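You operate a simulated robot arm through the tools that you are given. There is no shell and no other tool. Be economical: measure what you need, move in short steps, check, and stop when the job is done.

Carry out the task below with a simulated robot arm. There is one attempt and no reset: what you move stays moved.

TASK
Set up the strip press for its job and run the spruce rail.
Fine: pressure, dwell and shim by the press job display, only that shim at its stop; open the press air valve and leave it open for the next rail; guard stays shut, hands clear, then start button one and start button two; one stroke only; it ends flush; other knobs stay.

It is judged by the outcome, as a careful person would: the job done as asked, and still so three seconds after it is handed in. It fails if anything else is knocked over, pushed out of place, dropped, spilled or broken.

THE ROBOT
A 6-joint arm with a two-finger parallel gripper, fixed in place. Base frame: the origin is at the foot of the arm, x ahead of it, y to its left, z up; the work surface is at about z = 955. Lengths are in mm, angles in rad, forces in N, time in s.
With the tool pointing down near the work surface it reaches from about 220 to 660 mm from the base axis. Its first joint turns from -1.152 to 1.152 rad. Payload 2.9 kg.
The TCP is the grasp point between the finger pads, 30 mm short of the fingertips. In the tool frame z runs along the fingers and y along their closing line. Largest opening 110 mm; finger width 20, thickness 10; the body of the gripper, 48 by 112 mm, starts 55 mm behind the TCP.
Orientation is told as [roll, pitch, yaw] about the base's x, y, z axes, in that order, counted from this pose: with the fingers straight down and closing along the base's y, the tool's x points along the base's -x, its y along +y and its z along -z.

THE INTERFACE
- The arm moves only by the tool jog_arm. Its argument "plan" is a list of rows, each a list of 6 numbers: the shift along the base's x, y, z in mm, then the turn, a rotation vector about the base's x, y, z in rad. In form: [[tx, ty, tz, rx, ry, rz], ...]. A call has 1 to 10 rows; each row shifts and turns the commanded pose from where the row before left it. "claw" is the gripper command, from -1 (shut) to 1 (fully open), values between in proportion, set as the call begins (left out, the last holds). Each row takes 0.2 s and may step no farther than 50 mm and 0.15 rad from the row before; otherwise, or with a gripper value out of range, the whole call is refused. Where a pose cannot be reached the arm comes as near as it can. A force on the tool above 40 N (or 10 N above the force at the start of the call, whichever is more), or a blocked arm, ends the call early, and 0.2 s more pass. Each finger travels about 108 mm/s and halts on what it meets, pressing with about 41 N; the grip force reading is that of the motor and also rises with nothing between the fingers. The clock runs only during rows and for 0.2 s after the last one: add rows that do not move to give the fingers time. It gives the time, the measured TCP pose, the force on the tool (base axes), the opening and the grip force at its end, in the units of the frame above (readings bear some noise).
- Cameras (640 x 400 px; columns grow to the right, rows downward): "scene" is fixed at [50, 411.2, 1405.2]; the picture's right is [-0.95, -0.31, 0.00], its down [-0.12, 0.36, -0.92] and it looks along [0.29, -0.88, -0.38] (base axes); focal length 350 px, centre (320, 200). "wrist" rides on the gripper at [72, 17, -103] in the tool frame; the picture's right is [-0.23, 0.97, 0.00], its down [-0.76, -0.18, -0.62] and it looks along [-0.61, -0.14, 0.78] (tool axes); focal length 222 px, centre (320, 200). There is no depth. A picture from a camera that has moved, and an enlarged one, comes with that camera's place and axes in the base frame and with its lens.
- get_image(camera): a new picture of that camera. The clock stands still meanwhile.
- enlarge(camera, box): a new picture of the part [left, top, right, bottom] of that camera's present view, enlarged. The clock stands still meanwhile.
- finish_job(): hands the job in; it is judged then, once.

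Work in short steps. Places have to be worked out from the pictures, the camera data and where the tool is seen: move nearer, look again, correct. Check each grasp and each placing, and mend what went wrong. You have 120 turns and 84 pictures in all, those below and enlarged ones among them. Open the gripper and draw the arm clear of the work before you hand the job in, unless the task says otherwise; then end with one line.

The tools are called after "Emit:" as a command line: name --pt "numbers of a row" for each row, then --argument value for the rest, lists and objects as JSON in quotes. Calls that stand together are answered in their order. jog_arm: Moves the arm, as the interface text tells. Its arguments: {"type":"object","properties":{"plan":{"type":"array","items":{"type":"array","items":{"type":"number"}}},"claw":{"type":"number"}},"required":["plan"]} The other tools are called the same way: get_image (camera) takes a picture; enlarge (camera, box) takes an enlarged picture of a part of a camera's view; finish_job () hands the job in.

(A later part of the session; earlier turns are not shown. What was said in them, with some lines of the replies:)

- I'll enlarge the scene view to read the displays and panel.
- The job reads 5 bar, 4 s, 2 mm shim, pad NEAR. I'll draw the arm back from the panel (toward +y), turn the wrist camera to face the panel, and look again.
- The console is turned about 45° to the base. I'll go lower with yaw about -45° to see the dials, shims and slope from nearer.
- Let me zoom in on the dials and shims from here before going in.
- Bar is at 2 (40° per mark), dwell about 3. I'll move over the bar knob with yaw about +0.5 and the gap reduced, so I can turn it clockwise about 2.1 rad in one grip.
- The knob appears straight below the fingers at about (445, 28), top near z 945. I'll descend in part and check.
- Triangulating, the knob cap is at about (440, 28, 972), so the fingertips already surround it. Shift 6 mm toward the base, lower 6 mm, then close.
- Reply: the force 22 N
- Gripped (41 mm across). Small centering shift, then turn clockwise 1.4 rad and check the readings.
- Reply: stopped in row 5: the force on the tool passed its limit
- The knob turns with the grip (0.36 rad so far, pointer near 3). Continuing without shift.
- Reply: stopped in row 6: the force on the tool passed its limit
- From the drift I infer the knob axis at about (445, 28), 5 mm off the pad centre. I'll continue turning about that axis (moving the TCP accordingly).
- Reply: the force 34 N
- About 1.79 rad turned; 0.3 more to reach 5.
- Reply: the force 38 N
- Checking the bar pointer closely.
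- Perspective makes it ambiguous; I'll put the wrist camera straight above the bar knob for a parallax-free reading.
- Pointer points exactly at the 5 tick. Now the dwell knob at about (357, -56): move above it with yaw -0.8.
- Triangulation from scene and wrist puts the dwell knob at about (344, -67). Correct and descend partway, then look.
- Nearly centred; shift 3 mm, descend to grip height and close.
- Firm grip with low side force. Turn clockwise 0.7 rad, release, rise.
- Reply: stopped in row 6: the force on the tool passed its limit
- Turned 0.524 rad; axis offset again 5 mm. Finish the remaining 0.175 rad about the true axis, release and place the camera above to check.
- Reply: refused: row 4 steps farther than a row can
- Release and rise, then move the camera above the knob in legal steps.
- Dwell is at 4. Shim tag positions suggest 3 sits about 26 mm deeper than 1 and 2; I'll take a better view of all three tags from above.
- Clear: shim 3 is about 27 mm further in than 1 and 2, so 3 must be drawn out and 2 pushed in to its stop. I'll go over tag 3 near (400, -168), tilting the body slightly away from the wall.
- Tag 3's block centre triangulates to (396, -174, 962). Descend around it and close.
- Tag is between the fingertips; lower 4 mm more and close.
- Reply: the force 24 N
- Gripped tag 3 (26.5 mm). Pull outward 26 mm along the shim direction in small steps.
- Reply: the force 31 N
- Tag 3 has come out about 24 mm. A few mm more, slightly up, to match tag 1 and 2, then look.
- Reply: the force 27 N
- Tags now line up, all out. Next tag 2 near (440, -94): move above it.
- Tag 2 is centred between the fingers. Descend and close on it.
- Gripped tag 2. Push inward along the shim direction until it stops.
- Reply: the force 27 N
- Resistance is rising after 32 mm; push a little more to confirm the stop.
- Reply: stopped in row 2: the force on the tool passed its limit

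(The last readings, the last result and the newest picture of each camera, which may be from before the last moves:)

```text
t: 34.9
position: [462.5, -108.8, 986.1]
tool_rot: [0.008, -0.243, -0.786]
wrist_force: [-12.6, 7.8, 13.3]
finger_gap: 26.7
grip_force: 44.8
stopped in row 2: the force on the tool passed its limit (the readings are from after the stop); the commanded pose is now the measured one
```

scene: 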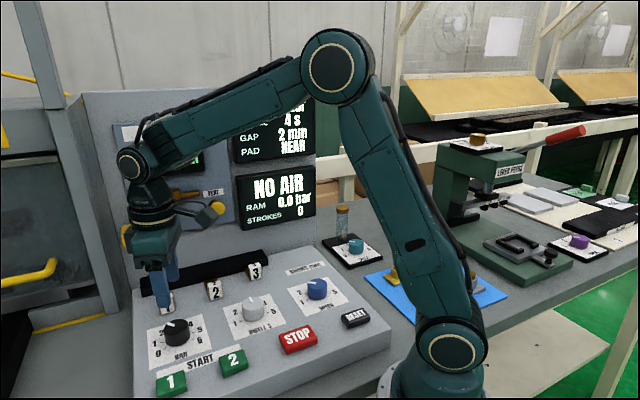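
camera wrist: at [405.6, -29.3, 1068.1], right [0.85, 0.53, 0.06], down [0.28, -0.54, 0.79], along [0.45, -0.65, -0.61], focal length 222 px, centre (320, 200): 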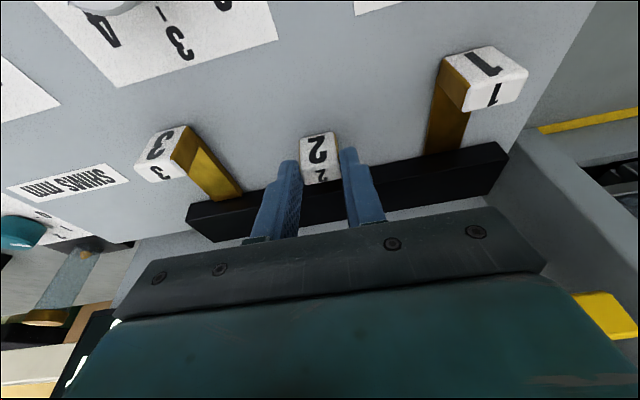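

Shim 2 is firmly at its stop. Release, rise and look.

Emit:
jog_arm --claw 0.1 --pt "0 0 0 0 0 0" --pt "0 0 0 0 0 0" --pt "-2 2 40 0 0 0" --pt "-25 25 30 0 0 0" --pt "-25 25 30 0 0 0"

Emit:
get_image --camera "wrist"

Emit:
get_image --camera "scene"

```text
t: 36.1
position: [411.8, -56.0, 1086.3]
tool_rot: [0.007, -0.245, -0.789]
wrist_force: [0.8, 0.7, 0.0]
finger_gap: 60.5
grip_force: 0.1
```

```text
40 pictures are left
camera wrist: at [355.3, 22.7, 1167.6], right [0.84, 0.53, 0.06], down [0.28, -0.55, 0.79], along [0.45, -0.65, -0.61], focal length 222 px, centre (320, 200)
```

wrist: 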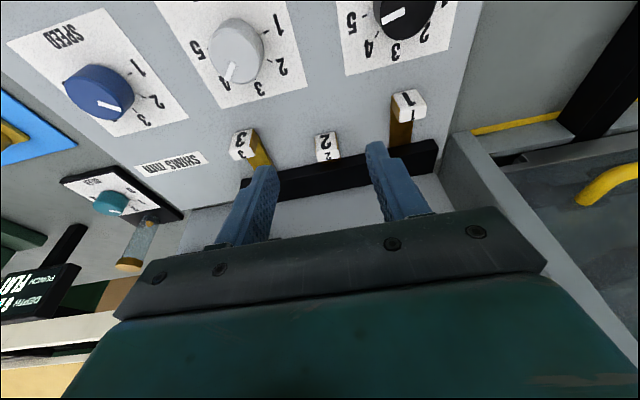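

```text
39 pictures are left
```

scene: 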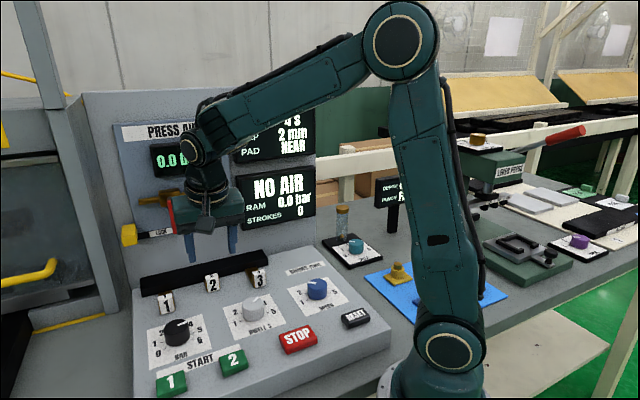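

Shim 2 in, 1 and 3 out. Before the air, I'll have a look at the press bay and the items to the left of the console (guard, pad, rail).

Emit:
jog_arm --pt "-10 20 20 0.09 0.087 0.0" --pt "-10 20 20 0.085 0.082 0.0" --pt "0 20 20 0 0 0.15" --pt "0 20 20 0 0 0.15" --pt "0 20 20 0 0 0.15" --pt "0 10 20 0 0 0.15" --pt "0 10 20 0 0 0.15" --pt "0 0 0 0 0 0.15" --pt "0 0 0 0 0 0.15" --pt "0 0 0 0 0 0.15"

Emit:
get_image --camera "wrist"

Emit:
enlarge --camera "scene" --box '[0, 60, 200, 300]'

```text
t: 38.3
position: [391.7, 62.3, 1225.7]
tool_rot: [0.013, -0.001, 0.413]
wrist_force: [-0.1, 0.0, -0.3]
finger_gap: 60.4
grip_force: 0.1
```

```text
38 pictures are left
camera wrist: at [318.5, 47.3, 1328.3], right [-0.18, 0.98, 0.01], down [0.77, 0.14, 0.62], along [0.61, 0.12, -0.78], focal length 222 px, centre (320, 200)
```

wrist: 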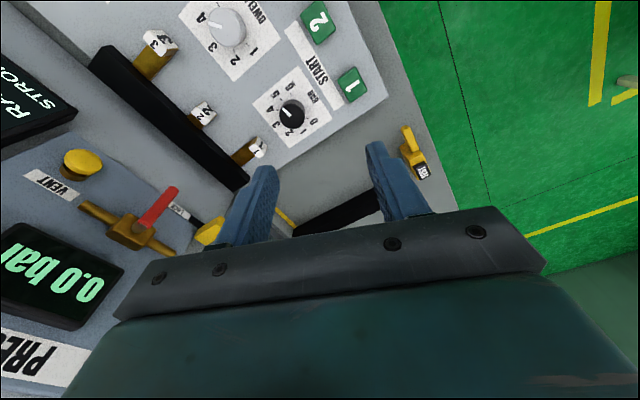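

```text
1.67 times, centred on (100, 180) of scene
camera zoom: at [50.0, 411.2, 1405.2], right [-0.95, -0.31, 0.0], down [-0.12, 0.36, -0.92], along [0.29, -0.88, -0.38], focal length 584 px, centre (687, 233)
```

zoom: 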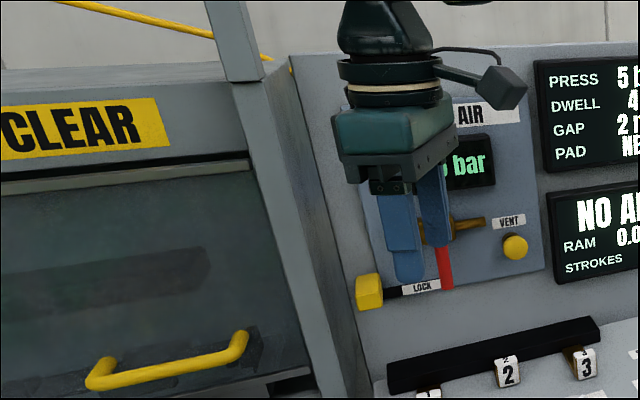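

Emit:
enlarge --camera "wrist" --box '[260, 100, 460, 240]'

Emit:
enlarge --camera "wrist" --box '[10, 130, 270, 300]'

```text
2.86 times, centred on (360, 170) of wrist
camera zoom: at [318.5, 47.3, 1328.3], right [-0.18, 0.98, 0.01], down [0.77, 0.14, 0.62], along [0.61, 0.12, -0.78], focal length 635 px, centre (206, 286)
```

zoom: 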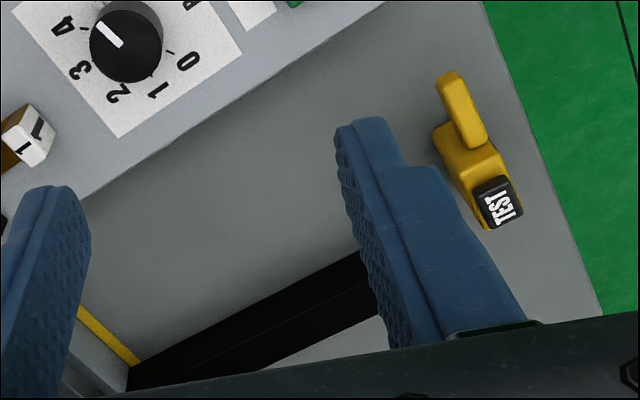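

```text
2.35 times, centred on (140, 215) of wrist
camera zoom: at [318.5, 47.3, 1328.3], right [-0.18, 0.98, 0.01], down [0.77, 0.14, 0.62], along [0.61, 0.12, -0.78], focal length 523 px, centre (744, 165)
```

zoom: 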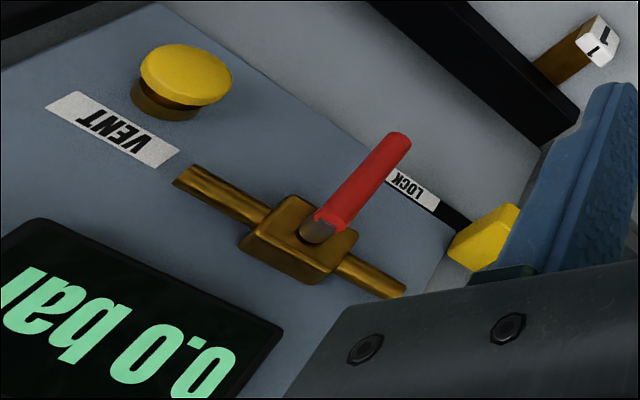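

The guard is shut. Lever hub is about (570, -149, 1116), its tip at (554, -131, 1058); the VENT button is to its right and must not be touched. I'll close the fingers, square the tool to the wall, and tilt it toward the wall from well back.

Emit:
jog_arm --claw -1 --pt "4 -13 -3 0 0 -0.15" --pt "4 -13 -3 0 0 -0.15" --pt "4 -13 -3 0 0 -0.15" --pt "4 -13 -3 0 0 -0.15" --pt "4 -13 -3 0 0 -0.15" --pt "4 -13 -3 0 0 -0.15" --pt "4 -13 -3 0 0 -0.15" --pt "4 -13 -3 0 0 -0.15"

Emit:
jog_arm --pt "0 0 -10 -0.1 -0.0972 0" --pt "0 0 -10 -0.1 -0.0972 0" --pt "0 0 -10 -0.1 -0.0972 0" --pt "0 0 -10 -0.1 -0.0972 0" --pt "0 0 -10 -0.1 -0.0972 0" --pt "0 0 -10 -0.1 -0.0972 0" --pt "0 0 -10 -0.1 -0.0972 0" --pt "0 0 -10 -0.1 -0.0972 0" --pt "0 0 -10 -0.1 -0.0972 0"

Emit:
get_image --camera "scene"

Emit:
get_image --camera "wrist"

```text
t: 40.1
position: [423.5, -42.0, 1202.4]
tool_rot: [0.011, -0.004, -0.79]
wrist_force: [0.1, -0.9, -0.7]
finger_gap: 0.2
grip_force: 37.2
```

```text
t: 42.1
position: [424.3, -41.4, 1112.2]
tool_rot: [-0.018, -1.261, -0.766]
wrist_force: [-0.1, -0.4, 0.2]
finger_gap: 0.0
grip_force: 37.7
```

```text
34 pictures are left
```

scene: 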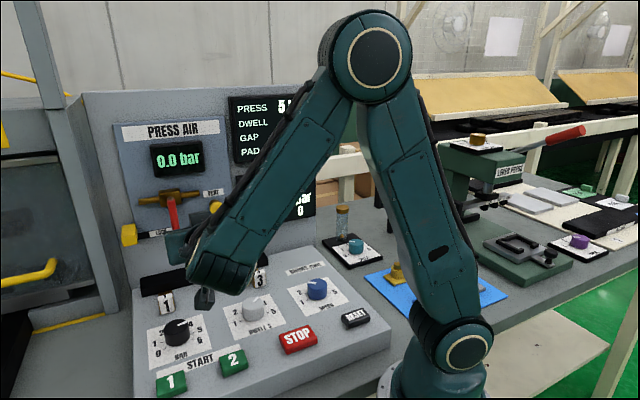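

```text
33 pictures are left
camera wrist: at [350.3, 55.2, 1073.9], right [0.74, 0.64, 0.21], down [-0.38, 0.13, 0.92], along [0.56, -0.76, 0.34], focal length 222 px, centre (320, 200)
```

wrist: 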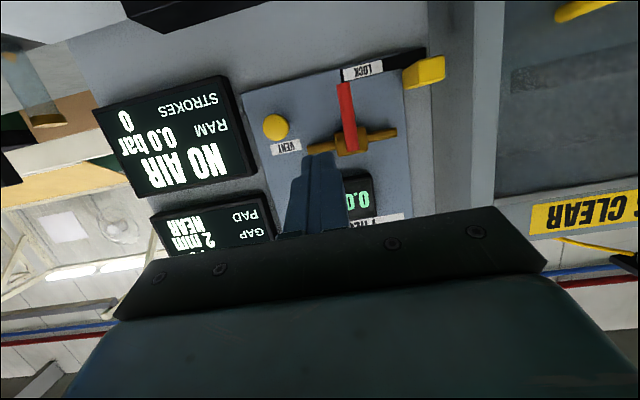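

Good view. The lever lies at lateral E≈-306 (panel frame), tip z≈1050, hub z≈1112. Advance toward the wall with the closed fingers just to the right of the lever.

Emit:
jog_arm --pt "25 -23 -9 0 0 0" --pt "25 -23 -9 0 0 0" --pt "23 -22 -9 0 0 0"

Emit:
get_image --camera "wrist"

Emit:
enlarge --camera "scene" --box '[110, 120, 270, 260]'

```text
t: 42.9
position: [498.5, -109.3, 1085.1]
tool_rot: [-0.02, -1.261, -0.766]
wrist_force: [0.2, 0.2, 0.6]
finger_gap: 0.0
grip_force: 37.1
```

```text
32 pictures are left
camera wrist: at [424.2, -12.0, 1046.1], right [0.74, 0.64, 0.21], down [-0.38, 0.13, 0.92], along [0.56, -0.76, 0.34], focal length 222 px, centre (320, 200)
```

wrist: 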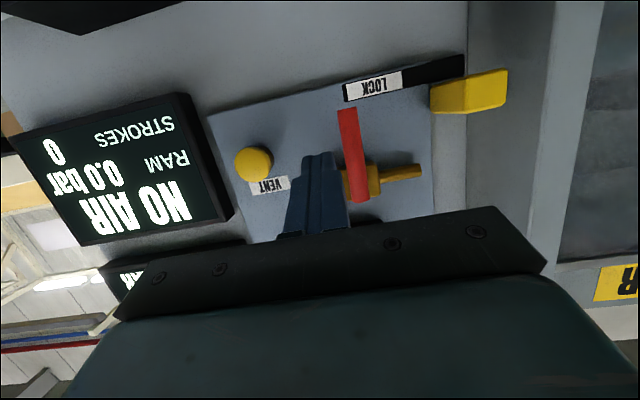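

```text
2.86 times, centred on (190, 190) of scene
camera zoom: at [50.0, 411.2, 1405.2], right [-0.95, -0.31, 0.0], down [-0.12, 0.36, -0.92], along [0.29, -0.88, -0.38], focal length 1001 px, centre (691, 229)
```

zoom: 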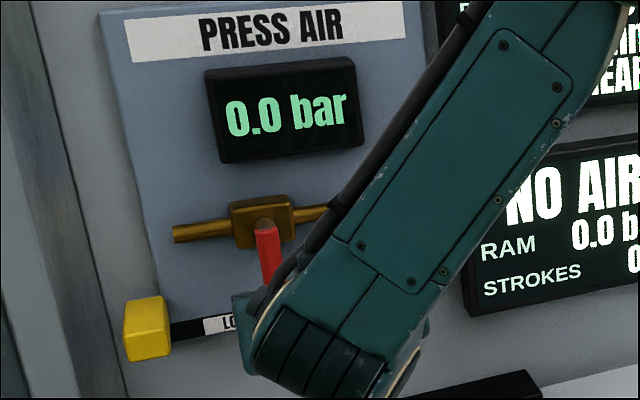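

Lever tip at T≈492, z≈1045. Advance 36 mm and down 10 mm beside it, then look.

Emit:
jog_arm --pt "9 -9 -5 0 0 0" --pt "8 -8.5 -5 0 0 0" --pt "8 -8.5 0 0 0 0"

Emit:
get_image --camera "wrist"

```text
t: 43.7
position: [522.6, -135.9, 1075.7]
tool_rot: [-0.022, -1.257, -0.766]
wrist_force: [-0.2, -0.7, 0.3]
finger_gap: 0.0
grip_force: 37.4
```

```text
30 pictures are left
camera wrist: at [448.0, -38.6, 1036.6], right [0.74, 0.64, 0.21], down [-0.38, 0.13, 0.92], along [0.56, -0.76, 0.34], focal length 222 px, centre (320, 200)
```

wrist: 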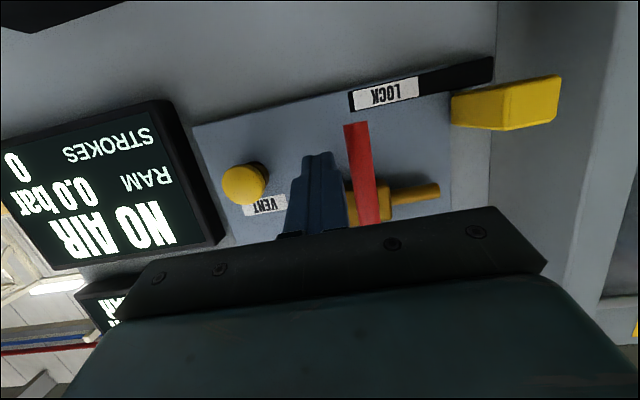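

Fingertip is alongside the lever at its depth. Push gently left to test that it turns.

Emit:
jog_arm --pt "5 4.9 0 0 0 0" --pt "5 4.9 -1 0 0 0" --pt "5 4.9 -1 0 0 0" --pt "4 3.9 0 0 0 0"

Emit:
get_image --camera "wrist"

```text
t: 44.7
position: [540.7, -116.7, 1074.1]
tool_rot: [-0.019, -1.257, -0.765]
wrist_force: [-0.2, -0.4, -0.4]
finger_gap: 0.0
grip_force: 37.8
```

```text
29 pictures are left
camera wrist: at [466.6, -19.4, 1035.3], right [0.74, 0.64, 0.21], down [-0.38, 0.13, 0.92], along [0.56, -0.76, 0.34], focal length 222 px, centre (320, 200)
```

wrist: 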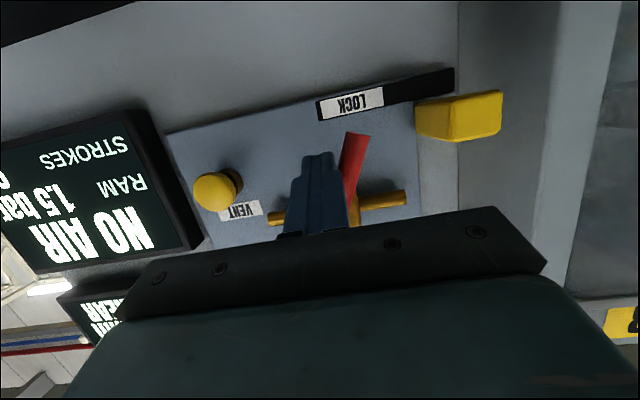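

The lever turns and air is building. Continue along the arc to horizontal.

Emit:
jog_arm --pt "5 4.9 -1.5 0 0 0" --pt "8.2 8 3 0 0 0" --pt "7.5 7.3 6 0 0 0" --pt "5.7 5.6 9 0 0 0" --pt "4.3 4.2 10 0 0 0" --pt "0 0 4 0 0 0"

Emit:
get_image --camera "wrist"

Emit:
enlarge --camera "scene" --box '[110, 120, 330, 260]'

```text
t: 46.1
position: [570.0, -85.1, 1105.3]
tool_rot: [-0.019, -1.259, -0.766]
wrist_force: [0.0, 0.6, -0.9]
finger_gap: 0.0
grip_force: 37.7
```

```text
28 pictures are left
camera wrist: at [497.4, 11.2, 1066.2], right [0.74, 0.64, 0.21], down [-0.38, 0.13, 0.92], along [0.56, -0.76, 0.34], focal length 222 px, centre (320, 200)
```

wrist: 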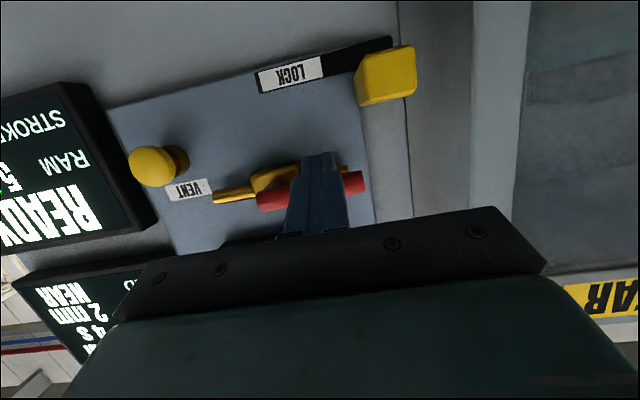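

```text
2.86 times, centred on (220, 190) of scene
camera zoom: at [50.0, 411.2, 1405.2], right [-0.95, -0.31, 0.0], down [-0.12, 0.36, -0.92], along [0.29, -0.88, -0.38], focal length 1001 px, centre (606, 229)
```

zoom: 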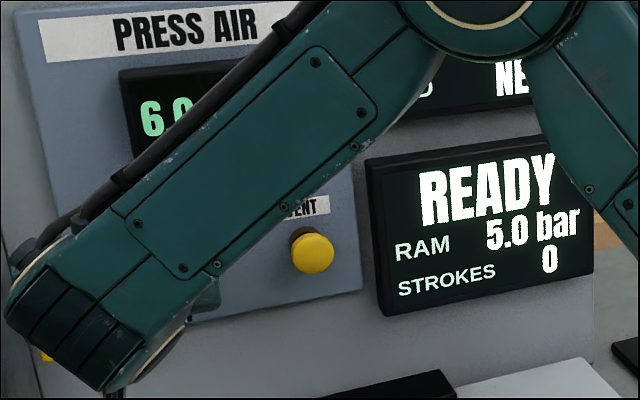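

READY with 5.0 bar, lever horizontal. Back straight out from the wall, then untilt.

Emit:
jog_arm --pt "0 0 -4 0 0 0" --pt "-17 18 0 0 0 0" --pt "-25 25 0 0 0 0" --pt "-28 28 10 0 0 0" --pt "-28 28 20 0 0 0"

Emit:
jog_arm --pt "-10 3 0 0.1 0.0972 0" --pt "-10 3 0 0.1 0.0972 0" --pt "-10 3 0 0.1 0.0972 0" --pt "-10 3 0 0.1 0.0972 0" --pt "-10 3 0 0.1 0.0972 0" --pt "-10 3 0 0.1 0.0972 0" --pt "-10 3 0 0.1 0.0972 0" --pt "-10 3 0 0.1 0.0972 0" --pt "-5 3 0 0.1 0.0972 0"

Emit:
get_image --camera "scene"

Emit:
get_image --camera "wrist"

```text
t: 47.3
position: [474.4, 11.8, 1128.8]
tool_rot: [-0.02, -1.256, -0.767]
wrist_force: [0.2, -0.3, 0.9]
finger_gap: 0.0
grip_force: 37.4
```

```text
t: 49.3
position: [387.0, 38.3, 1129.8]
tool_rot: [0.009, 0.0, -0.791]
wrist_force: [0.4, -0.1, 0.0]
finger_gap: 0.0
grip_force: 37.2
```

```text
26 pictures are left
```

scene: 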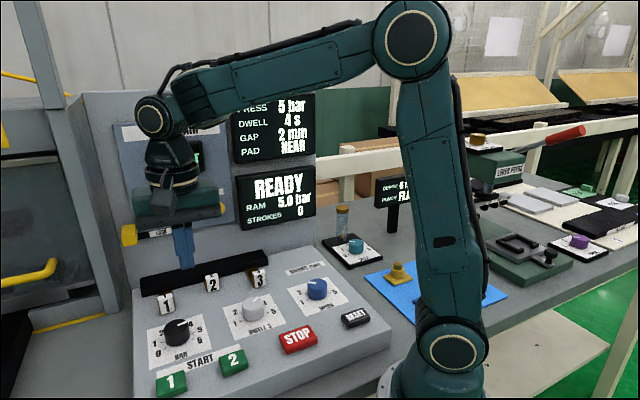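

```text
25 pictures are left
camera wrist: at [347.3, 101.3, 1232.8], right [0.85, 0.52, 0.01], down [0.4, -0.67, 0.62], along [0.33, -0.53, -0.78], focal length 222 px, centre (320, 200)
```

wrist: 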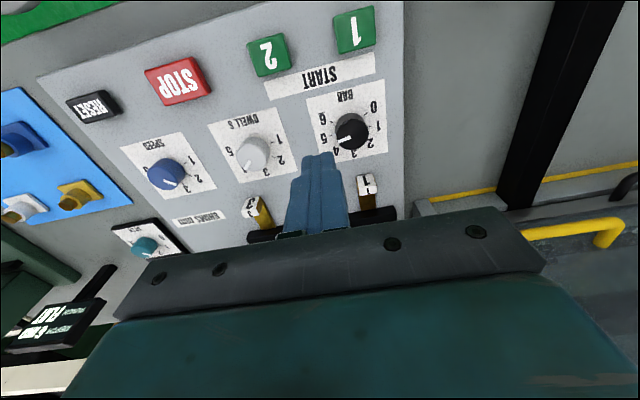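

Start 1 is at about (382, 116), Start 2 at about (316.5, 50), tops near z 950. Move above Start 1 and verify.

Emit:
jog_arm --pt "-2 39 -30 0 0 0" --pt "-2 38 -30 0 0 0" --pt "0 0 -45 0 0 0" --pt "0 0 -20 0 0 0"

Emit:
enlarge --camera "scene" --box '[110, 280, 302, 400]'

Emit:
get_image --camera "wrist"

```text
t: 50.3
position: [383.4, 114.1, 1004.4]
tool_rot: [0.014, -0.003, -0.789]
wrist_force: [0.1, -0.8, -0.1]
finger_gap: 0.1
grip_force: 38.0
```

```text
3.33 times, centred on (206, 340) of scene
camera zoom: at [50.0, 411.2, 1405.2], right [-0.95, -0.31, 0.0], down [-0.12, 0.36, -0.92], along [0.29, -0.88, -0.38], focal length 1168 px, centre (700, -267)
```

zoom: 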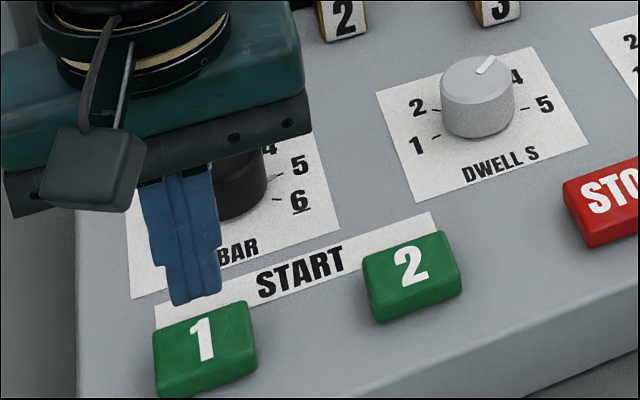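

```text
23 pictures are left
camera wrist: at [342.2, 178.1, 1107.9], right [0.85, 0.52, 0.01], down [0.4, -0.67, 0.62], along [0.34, -0.53, -0.78], focal length 222 px, centre (320, 200)
```

wrist: 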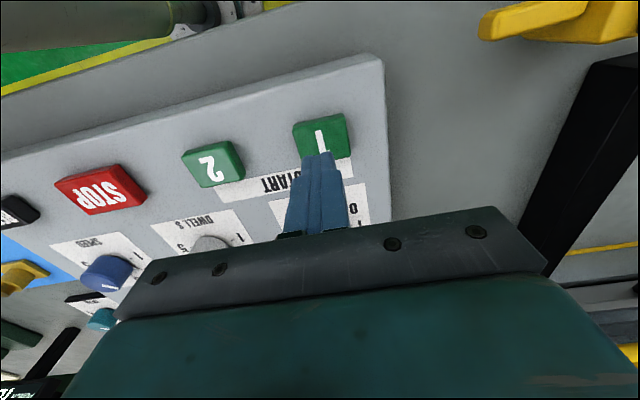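

Adjust a few mm and press Start 1 gently; a force stop will tell the height.

Emit:
jog_arm --pt "-4 4 -10 0 0 0" --pt "0 0 -6 0 0 0" --pt "0 0 -3 0 0 0" --pt "0 0 -3 0 0 0" --pt "0 0 -3 0 0 0"

Emit:
enlarge --camera "scene" --box '[110, 160, 350, 400]'

```text
t: 51.5
position: [380.5, 119.9, 980.3]
tool_rot: [0.011, -0.003, -0.788]
wrist_force: [0.5, 0.9, -0.5]
finger_gap: 0.0
grip_force: 37.6
```

```text
1.67 times, centred on (230, 280) of scene
camera zoom: at [50.0, 411.2, 1405.2], right [-0.95, -0.31, 0.0], down [-0.12, 0.36, -0.92], along [0.29, -0.88, -0.38], focal length 584 px, centre (470, 67)
```

zoom: 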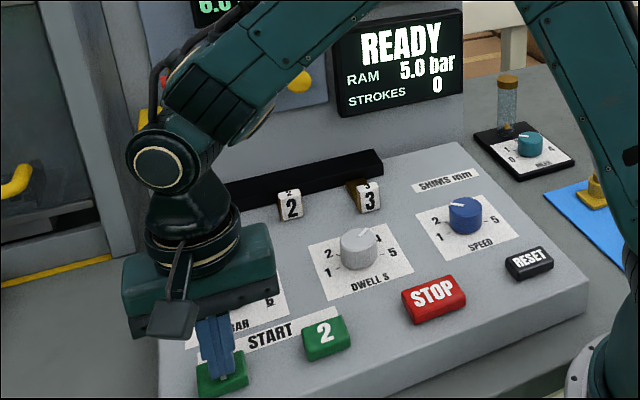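

No contact yet at tip z≈950. Continue down until contact.

Emit:
jog_arm --pt "0 0 -2.5 0 0 0" --pt "0 0 -2.5 0 0 0" --pt "0 0 -2.5 0 0 0" --pt "0 0 -2.5 0 0 0" --pt "0 0 -2.5 0 0 0"

```text
t: 52.7
position: [379.7, 120.4, 968.1]
tool_rot: [0.012, -0.005, -0.789]
wrist_force: [-2.9, -1.7, 16.8]
finger_gap: 0.0
grip_force: 37.6
```

Emit:
enlarge --camera "scene" --box '[110, 160, 350, 400]'

```text
1.67 times, centred on (230, 280) of scene
camera zoom: at [49.8, 411.1, 1405.2], right [-0.95, -0.31, 0.0], down [-0.12, 0.36, -0.92], along [0.29, -0.88, -0.38], focal length 584 px, centre (470, 67)
```

zoom: 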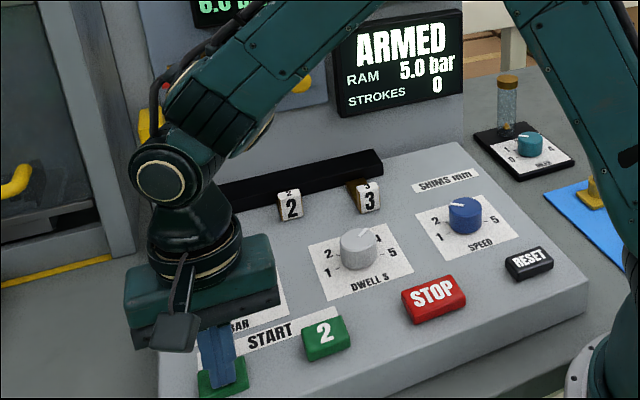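

ARMED. Now lift, move to Start 2 (about 91 mm to the right) and press it to the same depth, then lift off.

Emit:
jog_arm --pt "0 0 25 0 0 0" --pt "-32 -32.5 0 0 0 0" --pt "-32 -32.5 0 0 0 0" --pt "0 0 -14 0 0 0" --pt "0 0 -6 0 0 0" --pt "0 0 -2.5 0 0 0" --pt "0 0 -2.5 0 0 0"

Emit:
enlarge --camera "scene" --box '[110, 160, 350, 400]'

```text
t: 54.3
position: [316.6, 53.9, 968.3]
tool_rot: [0.016, -0.005, -0.79]
wrist_force: [-2.4, -2.1, 18.9]
finger_gap: 0.2
grip_force: 37.2
```

```text
1.67 times, centred on (230, 280) of scene
camera zoom: at [49.8, 411.1, 1405.2], right [-0.95, -0.31, 0.0], down [-0.12, 0.36, -0.92], along [0.29, -0.88, -0.38], focal length 584 px, centre (470, 67)
```

zoom: 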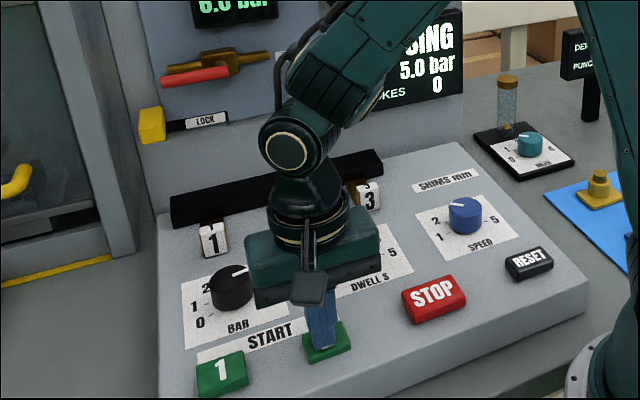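

The press is running ("...SING"). Lift off and wait clear for the dwell to finish.

Emit:
jog_arm --pt "0 0 30 0 0 0" --pt "0 0 40 0 0 0" --pt "-5 30 30 0 0 0" --pt "-5 35 20 0 0 0" --pt "0 0 0 0 0 0" --pt "0 0 0 0 0 0" --pt "0 0 0 0 0 0" --pt "0 0 0 0 0 0" --pt "0 0 0 0 0 0" --pt "0 0 0 0 0 0"

Emit:
jog_arm --claw 0.3 --pt "0 0 0 0 0 0" --pt "0 0 0 0 0 0" --pt "0 0 0 0 0 0" --pt "0 0 0 0 0 0" --pt "0 0 0 0 0 0" --pt "0 0 0 0 0 0" --pt "0 0 0 0 0 0" --pt "0 0 0 0 0 0" --pt "0 0 0 0 0 0" --pt "0 0 0 0 0 0"

Emit:
jog_arm --pt "0 0 0 0 0 0" --pt "0 0 0 0 0 0" --pt "0 0 0 0 0 0" --pt "0 0 0 0 0 0" --pt "0 0 0 0 0 0" --pt "0 0 0 0 0 0" --pt "0 0 0 0 0 0" --pt "0 0 0 0 0 0" --pt "0 0 0 0 0 0" --pt "0 0 0 0 0 0"

Emit:
get_image --camera "scene"

```text
t: 56.5
position: [307.6, 120.4, 1087.8]
tool_rot: [0.013, -0.003, -0.788]
wrist_force: [0.0, -0.6, -0.9]
finger_gap: 0.0
grip_force: 38.0
```

```text
t: 58.7
position: [308.3, 121.1, 1088.7]
tool_rot: [0.013, -0.004, -0.789]
wrist_force: [-0.6, -0.3, 0.3]
finger_gap: 71.4
grip_force: 0.0
```

```text
t: 60.9
position: [306.7, 122.0, 1086.9]
tool_rot: [0.013, -0.004, -0.789]
wrist_force: [0.3, 1.1, 0.3]
finger_gap: 71.5
grip_force: 0.1
```

```text
19 pictures are left
```

scene: 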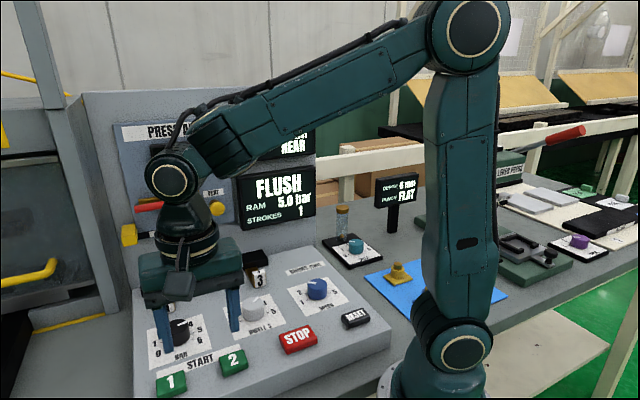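

FLUSH, 1 stroke, 5.0 bar, air still open. Draw the arm up clear and do a last check.

Emit:
jog_arm --claw 1 --pt "0 10 40 0 0 0" --pt "0 10 40 0 0 0" --pt "0 10 40 0 0 0" --pt "0 0 30 0 0 0" --pt "0 0 0 0 0 0"

Emit:
get_image --camera "scene"

Emit:
get_image --camera "wrist"

```text
t: 62.1
position: [305.6, 148.5, 1237.4]
tool_rot: [0.011, -0.005, -0.787]
wrist_force: [-0.6, 0.2, 0.9]
finger_gap: 109.9
grip_force: 0.0
```

```text
18 pictures are left
```

scene: 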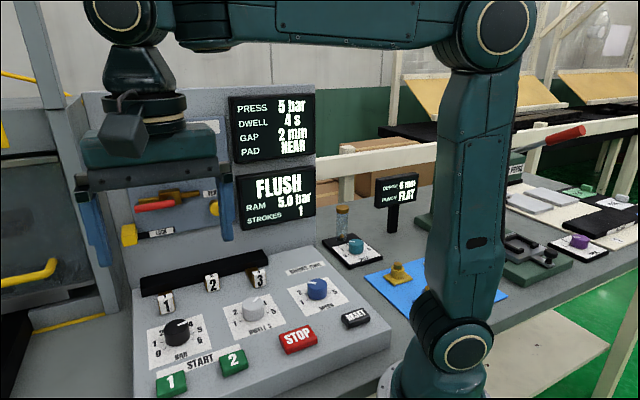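

```text
17 pictures are left
camera wrist: at [264.6, 212.0, 1339.1], right [0.85, 0.52, 0.01], down [0.4, -0.67, 0.62], along [0.34, -0.53, -0.78], focal length 222 px, centre (320, 200)
```

wrist: 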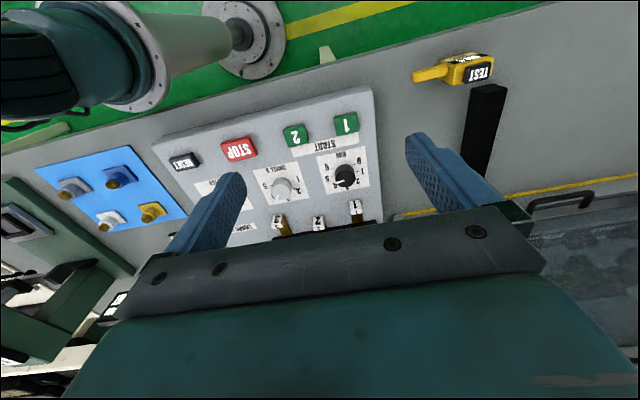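

All is in order: FLUSH, one stroke, valve open, shims and knobs set, arm clear. Handing in.

Emit:
finish_job

```text
The job is handed in.
```

The strip press ran the spruce rail in one stroke and its display reads FLUSH: pressure is at 5 bar, dwell at 4 s, only shim 2 is at its stop, the air valve is left open, and the guard stayed shut.
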